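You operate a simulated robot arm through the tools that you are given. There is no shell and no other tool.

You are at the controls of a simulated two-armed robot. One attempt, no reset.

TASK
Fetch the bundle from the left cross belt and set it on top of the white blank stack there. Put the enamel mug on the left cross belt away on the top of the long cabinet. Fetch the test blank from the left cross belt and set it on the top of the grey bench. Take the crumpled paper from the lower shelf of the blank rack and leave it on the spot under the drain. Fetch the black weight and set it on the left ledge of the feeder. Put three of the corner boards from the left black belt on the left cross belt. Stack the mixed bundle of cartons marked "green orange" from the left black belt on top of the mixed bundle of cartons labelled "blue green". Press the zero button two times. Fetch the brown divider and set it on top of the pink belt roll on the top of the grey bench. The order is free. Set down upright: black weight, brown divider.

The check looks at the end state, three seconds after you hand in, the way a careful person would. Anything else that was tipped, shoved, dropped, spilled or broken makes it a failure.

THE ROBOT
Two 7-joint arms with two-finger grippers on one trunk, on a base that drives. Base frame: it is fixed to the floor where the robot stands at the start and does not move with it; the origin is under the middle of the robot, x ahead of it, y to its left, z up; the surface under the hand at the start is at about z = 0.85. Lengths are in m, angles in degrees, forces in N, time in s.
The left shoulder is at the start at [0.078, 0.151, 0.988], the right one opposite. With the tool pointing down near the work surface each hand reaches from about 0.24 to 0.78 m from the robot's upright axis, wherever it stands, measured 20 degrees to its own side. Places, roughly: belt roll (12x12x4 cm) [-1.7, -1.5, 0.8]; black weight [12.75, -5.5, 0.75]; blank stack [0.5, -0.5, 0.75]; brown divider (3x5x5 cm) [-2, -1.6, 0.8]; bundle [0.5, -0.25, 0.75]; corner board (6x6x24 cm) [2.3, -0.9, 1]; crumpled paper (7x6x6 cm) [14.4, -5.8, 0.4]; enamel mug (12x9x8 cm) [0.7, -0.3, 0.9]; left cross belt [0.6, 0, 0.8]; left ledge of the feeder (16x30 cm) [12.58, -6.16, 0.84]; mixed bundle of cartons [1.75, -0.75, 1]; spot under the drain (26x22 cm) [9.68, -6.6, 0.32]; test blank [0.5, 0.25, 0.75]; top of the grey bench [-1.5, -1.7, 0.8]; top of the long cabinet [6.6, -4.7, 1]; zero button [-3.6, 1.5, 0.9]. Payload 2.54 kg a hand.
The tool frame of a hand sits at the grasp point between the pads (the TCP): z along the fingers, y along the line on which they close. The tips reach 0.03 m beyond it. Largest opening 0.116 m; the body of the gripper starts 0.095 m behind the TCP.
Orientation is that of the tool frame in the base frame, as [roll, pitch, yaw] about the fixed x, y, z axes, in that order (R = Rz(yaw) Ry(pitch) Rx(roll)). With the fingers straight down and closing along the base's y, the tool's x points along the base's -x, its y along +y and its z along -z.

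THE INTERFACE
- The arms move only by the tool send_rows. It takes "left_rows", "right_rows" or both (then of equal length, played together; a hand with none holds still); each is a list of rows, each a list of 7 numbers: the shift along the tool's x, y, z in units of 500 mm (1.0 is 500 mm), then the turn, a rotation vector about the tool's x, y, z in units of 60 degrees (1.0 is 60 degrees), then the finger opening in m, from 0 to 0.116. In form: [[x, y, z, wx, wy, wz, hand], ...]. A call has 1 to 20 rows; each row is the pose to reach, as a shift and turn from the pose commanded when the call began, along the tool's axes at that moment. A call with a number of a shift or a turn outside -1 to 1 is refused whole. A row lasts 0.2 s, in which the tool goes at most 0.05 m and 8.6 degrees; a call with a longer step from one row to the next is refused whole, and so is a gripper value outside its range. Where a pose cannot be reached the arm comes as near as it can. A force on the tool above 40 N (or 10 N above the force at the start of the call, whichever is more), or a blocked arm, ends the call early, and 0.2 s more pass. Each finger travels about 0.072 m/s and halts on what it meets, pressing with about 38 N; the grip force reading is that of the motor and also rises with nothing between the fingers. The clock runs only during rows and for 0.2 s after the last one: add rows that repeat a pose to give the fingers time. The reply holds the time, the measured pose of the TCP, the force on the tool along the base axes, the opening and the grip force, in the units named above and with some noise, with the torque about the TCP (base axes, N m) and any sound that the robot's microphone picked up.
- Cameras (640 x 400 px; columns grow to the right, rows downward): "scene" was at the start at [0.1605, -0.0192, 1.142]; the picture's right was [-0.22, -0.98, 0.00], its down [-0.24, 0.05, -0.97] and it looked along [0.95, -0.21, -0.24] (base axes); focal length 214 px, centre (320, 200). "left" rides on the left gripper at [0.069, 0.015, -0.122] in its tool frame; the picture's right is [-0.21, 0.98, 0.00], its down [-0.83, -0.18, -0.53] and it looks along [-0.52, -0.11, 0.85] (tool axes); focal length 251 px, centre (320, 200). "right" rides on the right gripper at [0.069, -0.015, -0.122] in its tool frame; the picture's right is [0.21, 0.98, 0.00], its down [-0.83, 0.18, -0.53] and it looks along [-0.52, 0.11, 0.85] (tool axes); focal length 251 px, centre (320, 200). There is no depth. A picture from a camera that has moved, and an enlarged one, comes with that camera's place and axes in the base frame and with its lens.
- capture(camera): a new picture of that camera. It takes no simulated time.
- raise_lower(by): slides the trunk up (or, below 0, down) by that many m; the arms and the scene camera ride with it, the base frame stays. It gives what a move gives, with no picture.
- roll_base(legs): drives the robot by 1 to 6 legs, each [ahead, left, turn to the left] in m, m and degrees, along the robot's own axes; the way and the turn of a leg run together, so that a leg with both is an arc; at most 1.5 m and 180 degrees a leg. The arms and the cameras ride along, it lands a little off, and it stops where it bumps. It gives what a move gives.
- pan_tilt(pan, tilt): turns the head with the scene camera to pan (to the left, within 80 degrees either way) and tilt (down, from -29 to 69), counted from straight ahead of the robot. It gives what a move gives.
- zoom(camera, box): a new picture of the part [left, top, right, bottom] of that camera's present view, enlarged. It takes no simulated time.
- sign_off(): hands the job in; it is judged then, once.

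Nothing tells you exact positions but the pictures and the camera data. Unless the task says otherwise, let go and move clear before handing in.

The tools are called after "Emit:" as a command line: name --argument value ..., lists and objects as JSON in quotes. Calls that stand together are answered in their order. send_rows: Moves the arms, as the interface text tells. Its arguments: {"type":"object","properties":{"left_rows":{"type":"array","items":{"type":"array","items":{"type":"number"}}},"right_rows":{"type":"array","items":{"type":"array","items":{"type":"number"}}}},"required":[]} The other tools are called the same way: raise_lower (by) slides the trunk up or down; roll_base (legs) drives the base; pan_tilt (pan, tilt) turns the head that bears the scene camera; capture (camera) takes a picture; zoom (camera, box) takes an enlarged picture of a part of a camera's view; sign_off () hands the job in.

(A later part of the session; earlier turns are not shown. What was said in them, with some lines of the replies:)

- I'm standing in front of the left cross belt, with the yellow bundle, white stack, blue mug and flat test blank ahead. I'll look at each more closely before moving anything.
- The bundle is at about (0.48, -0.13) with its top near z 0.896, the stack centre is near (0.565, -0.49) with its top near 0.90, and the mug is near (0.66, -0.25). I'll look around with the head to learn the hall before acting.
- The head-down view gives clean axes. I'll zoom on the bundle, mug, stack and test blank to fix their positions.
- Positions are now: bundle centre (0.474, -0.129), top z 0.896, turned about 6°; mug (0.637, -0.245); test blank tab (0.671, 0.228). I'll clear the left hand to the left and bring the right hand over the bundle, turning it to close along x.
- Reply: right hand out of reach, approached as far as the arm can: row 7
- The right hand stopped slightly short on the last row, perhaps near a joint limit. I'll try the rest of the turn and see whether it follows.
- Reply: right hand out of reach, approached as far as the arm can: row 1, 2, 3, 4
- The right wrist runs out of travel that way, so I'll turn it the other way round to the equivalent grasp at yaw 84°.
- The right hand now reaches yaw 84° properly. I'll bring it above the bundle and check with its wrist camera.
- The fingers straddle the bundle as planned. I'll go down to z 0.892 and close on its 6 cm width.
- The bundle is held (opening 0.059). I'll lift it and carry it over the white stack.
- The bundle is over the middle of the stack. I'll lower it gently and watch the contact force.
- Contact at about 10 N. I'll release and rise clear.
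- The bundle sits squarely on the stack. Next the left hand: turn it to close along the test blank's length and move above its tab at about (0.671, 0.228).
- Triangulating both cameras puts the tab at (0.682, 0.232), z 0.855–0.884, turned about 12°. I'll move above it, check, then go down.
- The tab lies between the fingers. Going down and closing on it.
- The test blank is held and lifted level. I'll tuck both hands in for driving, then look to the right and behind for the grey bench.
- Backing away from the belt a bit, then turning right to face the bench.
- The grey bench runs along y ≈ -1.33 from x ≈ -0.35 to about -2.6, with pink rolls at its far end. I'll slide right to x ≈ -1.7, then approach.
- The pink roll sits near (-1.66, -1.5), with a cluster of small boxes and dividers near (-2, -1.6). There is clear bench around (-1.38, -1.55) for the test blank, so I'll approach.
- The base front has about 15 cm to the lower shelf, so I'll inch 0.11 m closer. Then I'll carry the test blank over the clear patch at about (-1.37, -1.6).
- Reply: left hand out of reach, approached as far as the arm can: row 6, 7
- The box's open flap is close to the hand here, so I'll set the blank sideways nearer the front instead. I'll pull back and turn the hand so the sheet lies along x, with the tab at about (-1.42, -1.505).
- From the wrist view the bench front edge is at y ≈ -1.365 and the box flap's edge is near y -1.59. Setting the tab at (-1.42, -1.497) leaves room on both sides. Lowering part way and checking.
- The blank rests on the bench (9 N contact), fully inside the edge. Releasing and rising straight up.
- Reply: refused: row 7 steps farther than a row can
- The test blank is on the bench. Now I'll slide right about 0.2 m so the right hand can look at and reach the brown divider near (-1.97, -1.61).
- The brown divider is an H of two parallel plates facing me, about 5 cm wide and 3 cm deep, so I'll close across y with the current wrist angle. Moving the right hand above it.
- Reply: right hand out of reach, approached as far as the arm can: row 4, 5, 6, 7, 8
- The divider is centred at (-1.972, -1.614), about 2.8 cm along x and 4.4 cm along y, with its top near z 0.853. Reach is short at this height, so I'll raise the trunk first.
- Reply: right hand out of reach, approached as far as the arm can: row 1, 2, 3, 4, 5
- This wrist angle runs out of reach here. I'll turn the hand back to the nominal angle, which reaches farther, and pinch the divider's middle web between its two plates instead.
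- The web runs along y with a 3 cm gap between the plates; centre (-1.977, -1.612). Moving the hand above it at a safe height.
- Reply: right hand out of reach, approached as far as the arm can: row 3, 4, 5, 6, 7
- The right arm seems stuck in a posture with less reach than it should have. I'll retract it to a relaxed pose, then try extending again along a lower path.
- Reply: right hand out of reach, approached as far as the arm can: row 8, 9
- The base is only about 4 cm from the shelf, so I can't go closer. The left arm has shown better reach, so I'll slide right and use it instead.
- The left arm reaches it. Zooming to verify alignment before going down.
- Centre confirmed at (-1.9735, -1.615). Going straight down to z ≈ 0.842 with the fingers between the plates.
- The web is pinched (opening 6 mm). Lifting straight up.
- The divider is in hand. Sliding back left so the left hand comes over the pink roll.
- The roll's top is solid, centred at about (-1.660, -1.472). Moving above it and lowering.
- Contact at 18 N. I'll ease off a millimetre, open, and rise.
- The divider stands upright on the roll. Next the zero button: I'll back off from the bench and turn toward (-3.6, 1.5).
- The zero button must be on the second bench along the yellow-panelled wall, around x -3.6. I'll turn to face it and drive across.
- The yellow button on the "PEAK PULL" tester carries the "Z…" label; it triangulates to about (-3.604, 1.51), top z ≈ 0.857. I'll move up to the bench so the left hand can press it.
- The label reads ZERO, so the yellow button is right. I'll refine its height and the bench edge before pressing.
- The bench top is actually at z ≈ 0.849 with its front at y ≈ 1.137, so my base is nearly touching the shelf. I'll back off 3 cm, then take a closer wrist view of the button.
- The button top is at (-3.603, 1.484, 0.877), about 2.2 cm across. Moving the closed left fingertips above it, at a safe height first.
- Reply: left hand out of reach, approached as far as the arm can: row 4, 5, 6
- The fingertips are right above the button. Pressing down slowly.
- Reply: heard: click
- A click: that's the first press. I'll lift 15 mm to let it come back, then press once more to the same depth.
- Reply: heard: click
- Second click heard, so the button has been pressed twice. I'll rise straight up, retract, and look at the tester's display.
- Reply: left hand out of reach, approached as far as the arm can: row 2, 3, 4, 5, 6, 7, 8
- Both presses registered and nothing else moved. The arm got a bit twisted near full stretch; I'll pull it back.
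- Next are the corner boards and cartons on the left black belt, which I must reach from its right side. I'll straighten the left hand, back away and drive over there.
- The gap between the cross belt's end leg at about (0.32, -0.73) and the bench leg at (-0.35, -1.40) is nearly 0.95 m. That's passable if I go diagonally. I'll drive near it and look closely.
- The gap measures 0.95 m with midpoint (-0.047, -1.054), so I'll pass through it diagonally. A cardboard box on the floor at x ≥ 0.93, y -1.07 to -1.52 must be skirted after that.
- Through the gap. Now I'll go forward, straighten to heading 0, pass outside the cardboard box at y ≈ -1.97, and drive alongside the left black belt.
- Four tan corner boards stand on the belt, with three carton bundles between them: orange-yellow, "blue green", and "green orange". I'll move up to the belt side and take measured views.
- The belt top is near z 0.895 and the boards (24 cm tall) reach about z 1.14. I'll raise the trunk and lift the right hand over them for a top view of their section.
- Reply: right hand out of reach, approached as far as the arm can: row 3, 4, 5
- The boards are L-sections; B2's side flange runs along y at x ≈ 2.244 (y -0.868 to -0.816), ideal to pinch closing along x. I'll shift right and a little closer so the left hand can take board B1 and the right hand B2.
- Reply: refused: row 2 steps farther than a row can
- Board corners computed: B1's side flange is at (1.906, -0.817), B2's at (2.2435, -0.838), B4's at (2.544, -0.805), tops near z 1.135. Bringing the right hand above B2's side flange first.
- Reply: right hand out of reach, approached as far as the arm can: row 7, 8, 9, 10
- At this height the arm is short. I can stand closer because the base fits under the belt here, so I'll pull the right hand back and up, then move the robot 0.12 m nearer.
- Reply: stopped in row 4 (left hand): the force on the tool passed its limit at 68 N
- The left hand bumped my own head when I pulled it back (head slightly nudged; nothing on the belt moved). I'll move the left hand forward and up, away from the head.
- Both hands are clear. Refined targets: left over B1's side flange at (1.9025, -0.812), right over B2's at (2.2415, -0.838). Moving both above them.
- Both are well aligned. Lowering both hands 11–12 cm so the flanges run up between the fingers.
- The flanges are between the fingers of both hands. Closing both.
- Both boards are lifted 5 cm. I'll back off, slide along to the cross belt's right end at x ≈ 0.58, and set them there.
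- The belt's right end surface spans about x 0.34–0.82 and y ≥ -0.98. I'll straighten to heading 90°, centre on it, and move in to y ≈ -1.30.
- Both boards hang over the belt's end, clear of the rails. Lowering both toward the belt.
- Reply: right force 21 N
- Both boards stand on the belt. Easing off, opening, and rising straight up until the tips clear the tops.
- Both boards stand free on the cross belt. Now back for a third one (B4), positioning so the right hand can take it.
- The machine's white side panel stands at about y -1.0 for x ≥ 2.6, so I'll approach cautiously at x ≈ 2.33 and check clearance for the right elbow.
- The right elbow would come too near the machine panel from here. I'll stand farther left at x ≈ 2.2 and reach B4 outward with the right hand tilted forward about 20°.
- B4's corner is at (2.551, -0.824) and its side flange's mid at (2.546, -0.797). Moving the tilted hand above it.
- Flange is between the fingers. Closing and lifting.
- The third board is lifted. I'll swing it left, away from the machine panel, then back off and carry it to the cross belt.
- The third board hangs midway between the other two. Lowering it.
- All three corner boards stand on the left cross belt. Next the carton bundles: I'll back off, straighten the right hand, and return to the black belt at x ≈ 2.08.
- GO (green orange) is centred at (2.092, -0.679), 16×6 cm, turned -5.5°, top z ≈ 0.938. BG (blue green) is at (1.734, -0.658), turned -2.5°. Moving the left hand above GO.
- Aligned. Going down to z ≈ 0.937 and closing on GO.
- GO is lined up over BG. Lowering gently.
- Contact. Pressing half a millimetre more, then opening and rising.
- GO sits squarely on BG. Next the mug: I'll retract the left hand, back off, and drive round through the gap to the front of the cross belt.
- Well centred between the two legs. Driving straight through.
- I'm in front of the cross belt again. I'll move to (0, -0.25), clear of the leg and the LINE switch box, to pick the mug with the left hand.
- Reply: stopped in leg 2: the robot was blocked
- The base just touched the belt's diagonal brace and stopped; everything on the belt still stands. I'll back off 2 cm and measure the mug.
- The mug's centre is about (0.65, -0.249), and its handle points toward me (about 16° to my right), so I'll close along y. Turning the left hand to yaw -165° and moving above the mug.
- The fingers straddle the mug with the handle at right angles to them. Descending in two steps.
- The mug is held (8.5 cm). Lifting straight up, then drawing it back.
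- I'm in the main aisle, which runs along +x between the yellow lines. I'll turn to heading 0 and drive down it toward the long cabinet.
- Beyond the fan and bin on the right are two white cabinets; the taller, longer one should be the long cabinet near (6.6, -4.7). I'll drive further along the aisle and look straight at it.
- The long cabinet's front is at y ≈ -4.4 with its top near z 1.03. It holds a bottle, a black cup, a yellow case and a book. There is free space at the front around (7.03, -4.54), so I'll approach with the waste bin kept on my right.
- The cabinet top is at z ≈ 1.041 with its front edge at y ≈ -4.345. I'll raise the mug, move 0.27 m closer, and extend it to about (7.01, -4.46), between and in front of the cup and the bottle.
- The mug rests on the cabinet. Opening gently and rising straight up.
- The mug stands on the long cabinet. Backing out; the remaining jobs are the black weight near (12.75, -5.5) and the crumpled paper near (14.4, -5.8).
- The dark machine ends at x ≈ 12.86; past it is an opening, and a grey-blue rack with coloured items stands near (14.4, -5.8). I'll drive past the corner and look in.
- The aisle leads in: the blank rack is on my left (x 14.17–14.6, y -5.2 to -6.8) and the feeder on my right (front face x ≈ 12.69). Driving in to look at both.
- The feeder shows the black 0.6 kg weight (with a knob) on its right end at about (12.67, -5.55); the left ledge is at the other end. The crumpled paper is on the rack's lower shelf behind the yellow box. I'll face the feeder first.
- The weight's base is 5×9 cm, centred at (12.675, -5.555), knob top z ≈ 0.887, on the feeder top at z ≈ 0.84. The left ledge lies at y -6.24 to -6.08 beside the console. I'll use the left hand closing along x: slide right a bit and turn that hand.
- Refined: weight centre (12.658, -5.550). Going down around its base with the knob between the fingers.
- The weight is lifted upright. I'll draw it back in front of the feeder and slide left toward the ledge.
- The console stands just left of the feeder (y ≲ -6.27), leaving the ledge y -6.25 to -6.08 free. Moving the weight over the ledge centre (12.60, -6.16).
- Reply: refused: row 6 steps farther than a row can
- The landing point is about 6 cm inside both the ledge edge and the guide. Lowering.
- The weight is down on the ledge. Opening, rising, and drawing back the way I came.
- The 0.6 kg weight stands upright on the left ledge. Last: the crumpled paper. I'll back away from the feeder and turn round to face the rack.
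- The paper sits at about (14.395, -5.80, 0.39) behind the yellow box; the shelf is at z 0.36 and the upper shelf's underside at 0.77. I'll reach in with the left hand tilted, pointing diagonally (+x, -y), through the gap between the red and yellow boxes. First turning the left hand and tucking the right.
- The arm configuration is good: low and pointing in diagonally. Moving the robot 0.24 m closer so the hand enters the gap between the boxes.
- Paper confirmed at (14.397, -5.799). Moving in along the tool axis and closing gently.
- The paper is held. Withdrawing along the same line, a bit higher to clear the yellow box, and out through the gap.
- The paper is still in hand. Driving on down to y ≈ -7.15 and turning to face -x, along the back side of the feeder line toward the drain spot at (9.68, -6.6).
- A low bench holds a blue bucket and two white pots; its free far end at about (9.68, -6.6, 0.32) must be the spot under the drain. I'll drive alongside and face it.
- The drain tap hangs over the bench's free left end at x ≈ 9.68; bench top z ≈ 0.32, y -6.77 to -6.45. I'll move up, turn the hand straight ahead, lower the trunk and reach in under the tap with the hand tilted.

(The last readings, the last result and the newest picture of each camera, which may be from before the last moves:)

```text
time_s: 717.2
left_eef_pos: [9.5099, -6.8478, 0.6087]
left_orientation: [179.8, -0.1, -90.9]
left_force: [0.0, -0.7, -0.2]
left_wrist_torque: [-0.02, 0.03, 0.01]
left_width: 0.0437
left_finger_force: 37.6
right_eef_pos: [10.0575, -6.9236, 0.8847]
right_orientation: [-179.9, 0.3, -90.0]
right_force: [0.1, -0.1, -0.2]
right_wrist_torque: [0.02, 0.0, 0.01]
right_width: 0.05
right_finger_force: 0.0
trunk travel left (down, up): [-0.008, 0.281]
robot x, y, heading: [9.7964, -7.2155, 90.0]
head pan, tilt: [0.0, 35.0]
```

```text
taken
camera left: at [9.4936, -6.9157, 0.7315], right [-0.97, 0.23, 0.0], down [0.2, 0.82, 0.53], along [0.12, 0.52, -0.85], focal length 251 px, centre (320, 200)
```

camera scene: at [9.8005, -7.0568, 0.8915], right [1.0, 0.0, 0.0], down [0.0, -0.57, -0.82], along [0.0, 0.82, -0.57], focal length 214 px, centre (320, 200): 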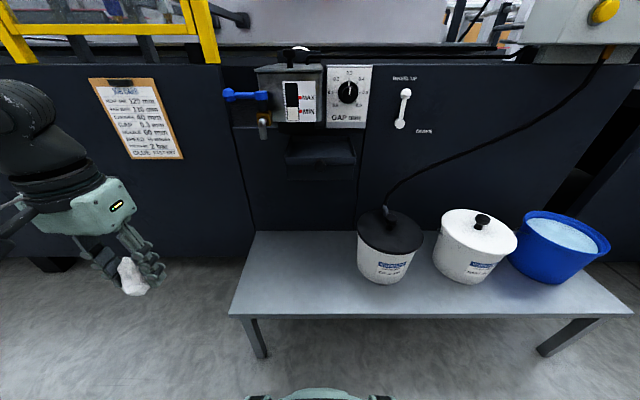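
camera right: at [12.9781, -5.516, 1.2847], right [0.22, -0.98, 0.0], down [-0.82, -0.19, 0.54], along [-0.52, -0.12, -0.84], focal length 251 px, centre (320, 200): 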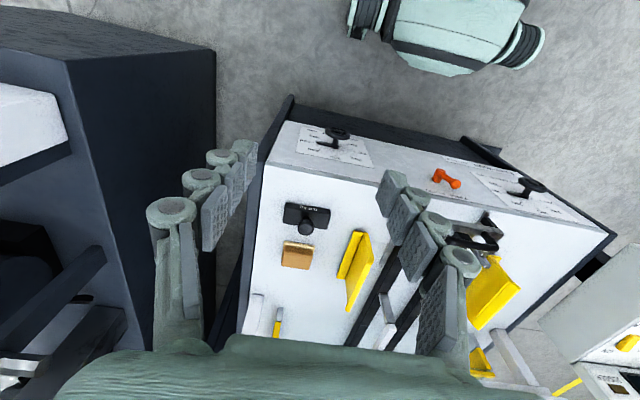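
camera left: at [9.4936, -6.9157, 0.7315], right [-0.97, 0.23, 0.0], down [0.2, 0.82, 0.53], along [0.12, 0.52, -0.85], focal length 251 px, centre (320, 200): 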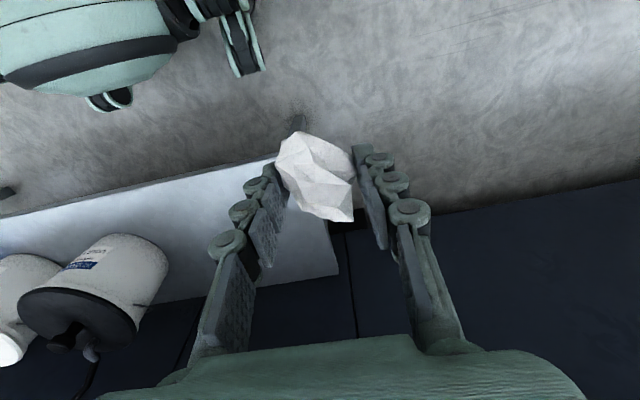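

Emit:
send_rows --left_rows '[[-0.017, -0.056, 0.046, 0, -0.097, 0, 0.03], [-0.034, -0.112, 0.092, 0, -0.194, 0, 0.03], [-0.051, -0.168, 0.138, 0, -0.291, 0, 0.03], [-0.068, -0.224, 0.184, 0, -0.388, 0, 0.03], [-0.085, -0.28, 0.23, 0, -0.486, 0, 0.03], [-0.101, -0.338, 0.278, 0, -0.583, 0, 0.03]]'

Emit:
capture --camera "left"

Emit:
capture --camera "scene"

```text
time_s: 718.6
left_eef_pos: [9.6816, -6.7955, 0.4685]
left_orientation: [179.8, 35.0, -91.0]
left_force: [-0.1, -0.1, 0.1]
left_wrist_torque: [0.02, 0.0, 0.01]
left_width: 0.0437
left_finger_force: 38.5
left hand out of reach, approached as far as the arm can: row 3, 4, 5, 6
right_eef_pos: [10.057, -6.9226, 0.8838]
right_orientation: [-179.9, 0.3, -90.2]
right_force: [-0.6, 0.2, -0.4]
right_wrist_torque: [0.01, 0.0, 0.01]
right_width: 0.0499
right_finger_force: 0.0
trunk travel left (down, up): [-0.008, 0.281]
robot x, y, heading: [9.7984, -7.2103, 89.7]
head pan, tilt: [0.0, 35.0]
```

```text
taken
camera left: at [9.6643, -6.9214, 0.5291], right [-0.97, 0.19, 0.13], down [0.19, 0.37, 0.91], along [0.13, 0.91, -0.39], focal length 251 px, centre (320, 200)
```

left: 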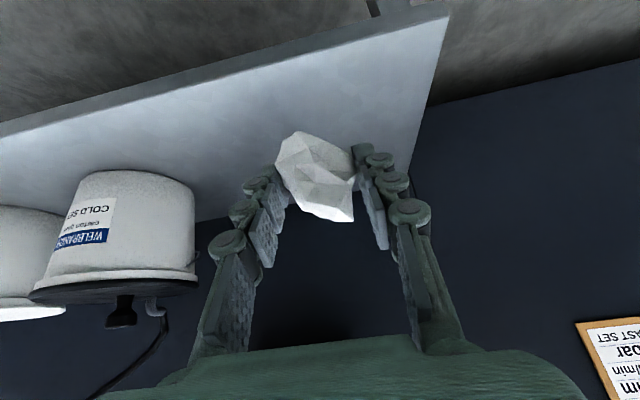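

```text
taken
camera scene: at [9.8005, -7.0569, 0.8915], right [1.0, 0.0, 0.0], down [0.0, -0.57, -0.82], along [0.0, 0.82, -0.57], focal length 214 px, centre (320, 200)
```

scene: 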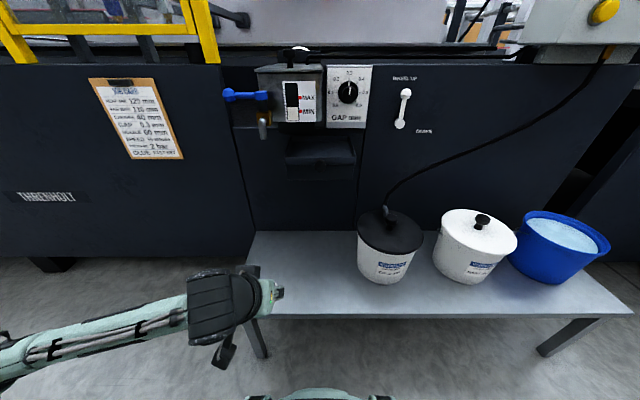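

Emit:
send_rows --left_rows '[[-0.042, 0.002, 0.07, 0, 0, 0, 0.03], [-0.084, 0.004, 0.14, 0, 0, 0, 0.03], [-0.126, 0.006, 0.21, 0, 0, 0, 0.03], [-0.168, 0.008, 0.28, 0, 0, 0, 0.03], [-0.208, 0.01, 0.345, 0, 0, 0, 0.03], [-0.208, 0.01, 0.345, 0, 0, 0, 0.03]]'

Emit:
capture --camera "left"

Emit:
capture --camera "scene"

```text
time_s: 720.0
left_eef_pos: [9.6781, -6.6085, 0.3852]
left_orientation: [179.8, 35.0, -91.0]
left_force: [-1.0, 0.0, 0.6]
left_wrist_torque: [0.02, 0.01, -0.03]
left_width: 0.0436
left_finger_force: 38.3
right_eef_pos: [10.0577, -6.9236, 0.8844]
right_orientation: [-179.9, 0.3, -90.2]
right_force: [0.2, 0.9, 0.5]
right_wrist_torque: [-0.01, -0.02, 0.01]
right_width: 0.05
right_finger_force: 0.0
trunk travel left (down, up): [-0.008, 0.281]
robot x, y, heading: [9.7984, -7.2132, 90.0]
head pan, tilt: [0.0, 35.0]
```

```text
taken
camera left: at [9.6606, -6.7362, 0.4458], right [-0.97, 0.19, 0.13], down [0.19, 0.37, 0.91], along [0.13, 0.91, -0.39], focal length 251 px, centre (320, 200)
```

left: 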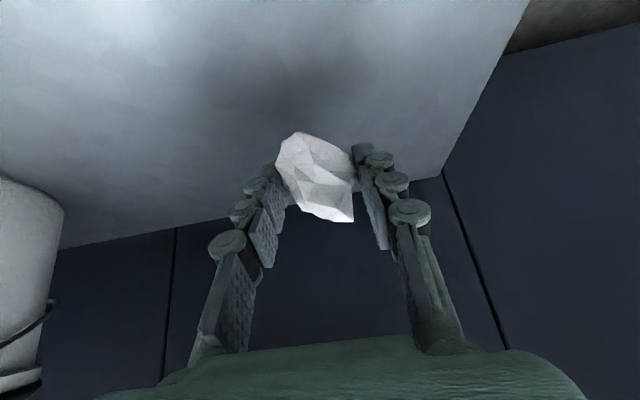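

```text
taken
camera scene: at [9.8005, -7.0568, 0.8914], right [1.0, 0.0, 0.0], down [0.0, -0.57, -0.82], along [0.0, 0.82, -0.57], focal length 214 px, centre (320, 200)
```

scene: 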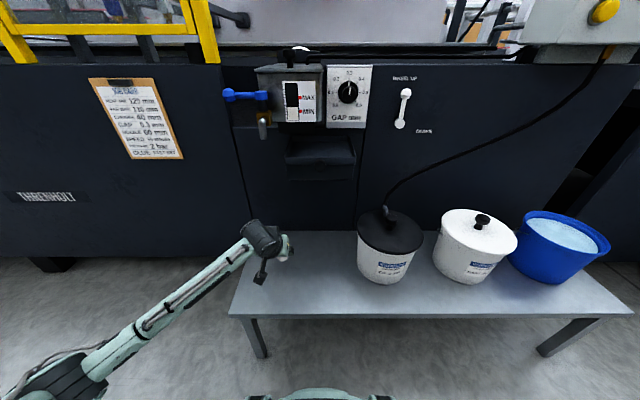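

Emit:
send_rows --left_rows '[[0.0057, 0, 0.0082, 0, 0, 0, 0.03], [0.0115, 0, 0.0164, 0, 0, 0, 0.03], [0.0172, 0, 0.0246, 0, 0, 0, 0.03], [0.0218, 0, 0.0311, 0, 0, 0, 0.03], [0.0218, 0, 0.0311, 0, 0, 0, 0.03]]'

Emit:
zoom --camera "scene" --box '[210, 200, 330, 320]'

```text
time_s: 721.2
left_eef_pos: [9.6767, -6.6098, 0.3662]
left_orientation: [179.8, 35.0, -91.1]
left_force: [0.1, -0.4, -0.5]
left_wrist_torque: [-0.02, 0.01, -0.01]
left_width: 0.0436
left_finger_force: 37.9
right_eef_pos: [10.0576, -6.9239, 0.8842]
right_orientation: [-179.9, 0.3, -90.1]
right_force: [0.0, -0.3, 0.0]
right_wrist_torque: [0.03, -0.01, 0.01]
right_width: 0.05
right_finger_force: 0.1
trunk travel left (down, up): [-0.008, 0.281]
robot x, y, heading: [9.7967, -7.2118, 90.0]
head pan, tilt: [0.0, 35.0]
```

```text
3.33 times, centred on (270, 260) of scene
camera zoom: at [9.8005, -7.0568, 0.8915], right [1.0, 0.0, 0.0], down [0.0, -0.57, -0.82], along [0.0, 0.82, -0.57], focal length 715 px, centre (487, 0)
```

zoom: 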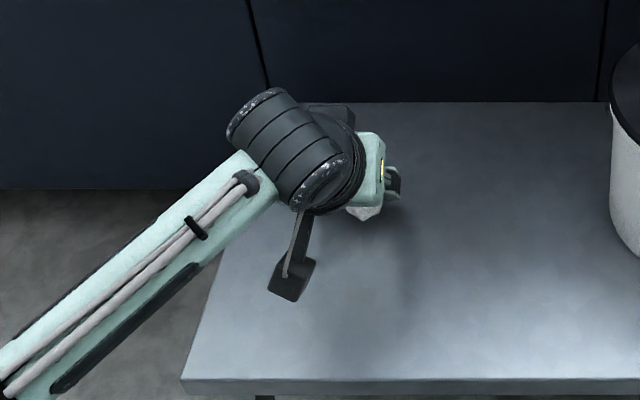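

Emit:
send_rows --left_rows '[[0.0034, 0, 0.0049, 0, 0, 0, 0.03], [0.0069, 0, 0.0098, 0, 0, 0, 0.03], [0.0103, 0, 0.0147, 0, 0, 0, 0.03], [0.0126, 0, 0.018, 0, 0, 0, 0.03], [0.0126, 0, 0.018, 0, 0, 0, 0.03]]'

Emit:
capture --camera "left"

```text
time_s: 722.4
left_eef_pos: [9.6777, -6.6088, 0.3595]
left_orientation: [179.8, 35.4, -90.8]
left_force: [-1.9, -1.6, 17.5]
left_wrist_torque: [-0.18, -0.26, -0.07]
left_width: 0.0438
left_finger_force: 38.0
right_eef_pos: [10.058, -6.9254, 0.8835]
right_orientation: [-179.8, 0.4, -90.1]
right_force: [1.3, -0.3, -0.1]
right_wrist_torque: [-0.01, -0.03, 0.02]
right_width: 0.05
right_finger_force: 0.1
trunk travel left (down, up): [-0.008, 0.281]
robot x, y, heading: [9.798, -7.2109, 90.0]
head pan, tilt: [0.0, 35.0]
```

```text
taken
camera left: at [9.6612, -6.7361, 0.4189], right [-0.97, 0.19, 0.13], down [0.19, 0.36, 0.91], along [0.13, 0.91, -0.39], focal length 251 px, centre (320, 200)
```

left: 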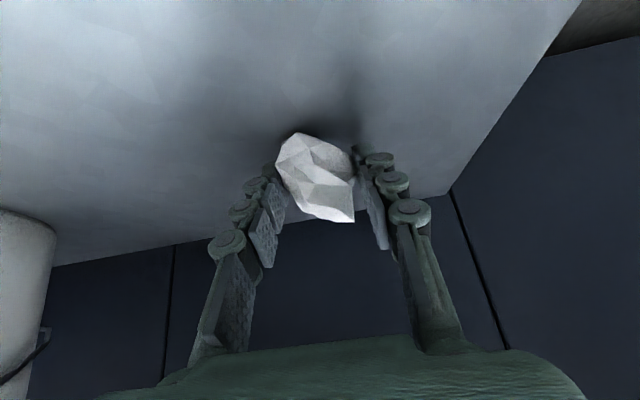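

Contact (17 N). Easing off, opening slowly, then withdrawing back along the tool axis.

Emit:
send_rows --left_rows '[[-0.0015, 0, -0.0025, 0, 0, 0, 0.045], [-0.0015, 0, -0.0025, 0, 0, 0, 0.055], [-0.0015, 0, -0.0025, 0, 0, 0, 0.065], [-0.0015, 0, -0.0025, 0, 0, 0, 0.08], [-0.0015, 0, -0.0025, 0, 0, 0, 0.1], [-0.0015, 0, -0.0025, 0, 0, 0, 0.1]]'

Emit:
capture --camera "left"

```text
time_s: 723.8
left_eef_pos: [9.6776, -6.6103, 0.3562]
left_orientation: [179.8, 35.0, -91.0]
left_force: [0.5, -0.7, -0.2]
left_wrist_torque: [0.0, 0.02, 0.01]
left_width: 0.0999
left_finger_force: 0.1
right_eef_pos: [10.0587, -6.9236, 0.8838]
right_orientation: [-179.9, 0.3, -90.2]
right_force: [-0.5, -0.5, 0.3]
right_wrist_torque: [-0.01, 0.01, -0.02]
right_width: 0.0503
right_finger_force: 0.0
trunk travel left (down, up): [-0.008, 0.281]
robot x, y, heading: [9.7963, -7.2132, 90.0]
head pan, tilt: [0.0, 35.0]
```

```text
taken
camera left: at [9.6609, -6.7371, 0.4177], right [-0.97, 0.19, 0.13], down [0.19, 0.37, 0.91], along [0.13, 0.91, -0.39], focal length 251 px, centre (320, 200)
```

left: 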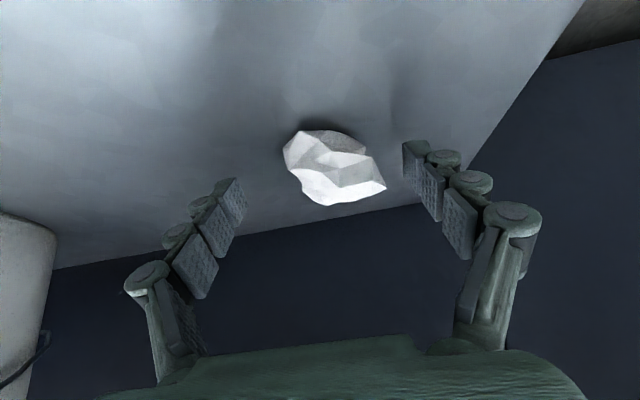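

The paper rests at about (9.67, -6.61), right on the spot. Withdrawing.

Emit:
send_rows --left_rows '[[0, 0, -0.06, 0, 0, 0, 0.1], [0, 0, -0.13, 0, 0, 0, 0.1], [0, 0, -0.2, 0, 0, 0, 0.1], [0.06, 0, -0.27, 0, 0, 0, 0.1], [0.12, 0, -0.33, 0, 0, 0, 0.09], [0.18, 0, -0.39, 0, 0, 0, 0.08]]'

Emit:
capture --camera "scene"

Emit:
capture --camera "left"

```text
time_s: 725.2
left_eef_pos: [9.6775, -6.7959, 0.4651]
left_orientation: [179.8, 35.1, -90.8]
left_force: [0.1, 0.4, -1.0]
left_wrist_torque: [0.02, -0.01, 0.04]
left_width: 0.0805
left_finger_force: 0.1
right_eef_pos: [10.0582, -6.9245, 0.8841]
right_orientation: [-179.9, 0.3, -90.1]
right_force: [1.0, 0.5, 0.2]
right_wrist_torque: [-0.02, 0.02, 0.03]
right_width: 0.0497
right_finger_force: 0.0
trunk travel left (down, up): [-0.008, 0.281]
robot x, y, heading: [9.799, -7.2134, 89.9]
head pan, tilt: [0.0, 35.0]
```

```text
taken
camera scene: at [9.8005, -7.0568, 0.8915], right [1.0, 0.0, 0.0], down [0.0, -0.57, -0.82], along [0.0, 0.82, -0.57], focal length 214 px, centre (320, 200)
```

scene: 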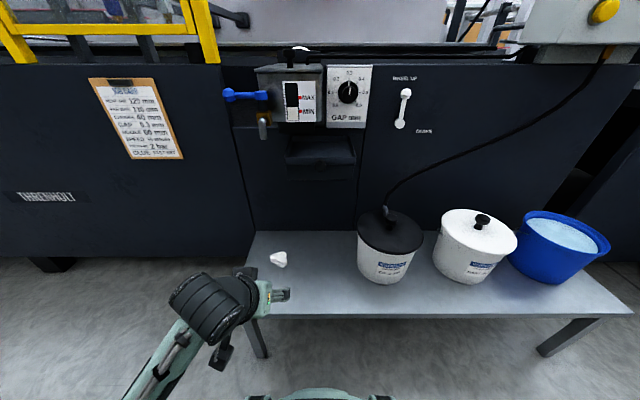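

```text
taken
camera left: at [9.6596, -6.9218, 0.5253], right [-0.97, 0.19, 0.13], down [0.19, 0.37, 0.91], along [0.13, 0.91, -0.39], focal length 251 px, centre (320, 200)
```

left: 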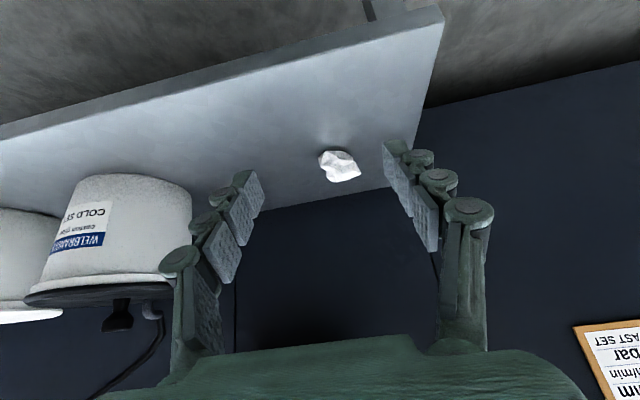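

The paper lies on the spot under the drain, untouched by anything. I'll back clear of the bench and take one last look before handing in.

Emit:
roll_base --legs '[[-0.35, 0, 0]]'

Emit:
raise_lower --by 0.2

Emit:
zoom --camera "scene" --box '[220, 150, 480, 330]'

```text
time_s: 727.5
left_eef_pos: [9.6763, -7.1445, 0.4646]
left_orientation: [179.8, 35.0, -90.8]
left_force: [1.3, 0.2, 0.8]
left_wrist_torque: [0.0, 0.04, 0.02]
left_width: 0.08
left_finger_force: 0.0
right_eef_pos: [10.0565, -7.2733, 0.8845]
right_orientation: [-179.9, 0.2, -90.0]
right_force: [0.9, 0.4, 0.3]
right_wrist_torque: [-0.01, -0.01, -0.02]
right_width: 0.0501
right_finger_force: 0.2
trunk travel left (down, up): [-0.008, 0.281]
robot x, y, heading: [9.799, -7.5639, 89.9]
head pan, tilt: [0.0, 35.0]
```

```text
time_s: 729.7
left_eef_pos: [9.677, -7.1459, 0.6644]
left_orientation: [179.8, 35.0, -90.8]
left_force: [0.1, -1.2, -0.5]
left_wrist_torque: [-0.01, 0.0, -0.03]
left_width: 0.0802
left_finger_force: 0.1
right_eef_pos: [10.0562, -7.2736, 1.0847]
right_orientation: [-179.9, 0.2, -90.0]
right_force: [0.4, -0.4, 0.1]
right_wrist_torque: [0.02, -0.01, 0.02]
right_width: 0.0501
right_finger_force: 0.1
trunk travel left (down, up): [-0.208, 0.081]
robot x, y, heading: [9.7995, -7.5626, 90.3]
head pan, tilt: [0.0, 35.0]
```

```text
2.22 times, centred on (350, 240) of scene
camera zoom: at [9.8, -7.4064, 1.0914], right [1.0, 0.0, 0.0], down [0.0, -0.57, -0.82], along [0.0, 0.82, -0.57], focal length 477 px, centre (253, 111)
```

zoom: 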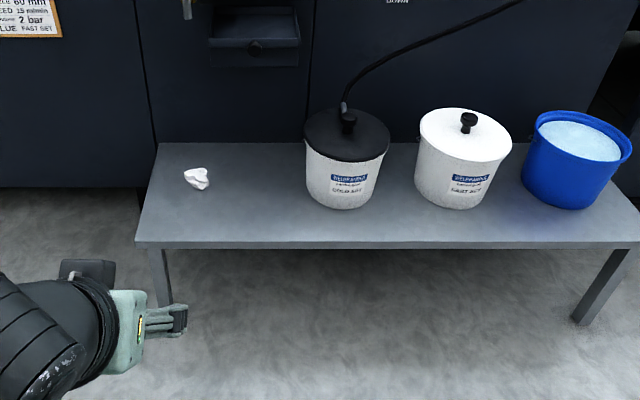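

The paper sits under the drain, and the hands are empty and clear. As last seen, the other jobs are in place too:
- **Bundle:** on the white stack.
- **Mug:** on the long cabinet.
- **Test blank:** on the grey bench.
- **Divider:** upright on the pink roll.
- **Corner boards:** three standing on the left cross belt.
- **Cartons:** green orange on top of blue green.
- **Zero button:** pressed twice, with a click each time.
- **Weight:** upright on the left ledge.

Handing in.

Emit:
sign_off

```text
The job is handed in.
```

I finished all nine jobs and handed in. I saw no result from the check, so this is what I last saw of each one.

| Job | Last seen |
|---|---|
| Bundle | On top of the white blank stack |
| Enamel mug | Upright near the front of the long cabinet's top, between the bottle and the black cup |
| Test blank | Flat on the grey bench, about 1–2 cm in from the front edge |
| Brown divider | Upright on the pink belt roll |
| Zero button | Pressed twice, with a click each time |
| Corner boards | Three standing upright on the right end of the left cross belt |
| Cartons | "Green orange" squarely on "blue green" |
| Black weight | Upright on the left ledge of the feeder |
| Crumpled paper | On the bench spot under the drain |

Two bumps happened along the way:
- **Own head:** my left hand knocked my head once while I was pulling it back by the black belt. Nothing on the belt moved.
- **Left cross belt:** my base was stopped while moving in to the cross belt, probably against its diagonal brace. The three boards were still standing and the mug was undisturbed right afterwards, and I backed off.

I did not go back to re-check the earlier jobs before handing in.
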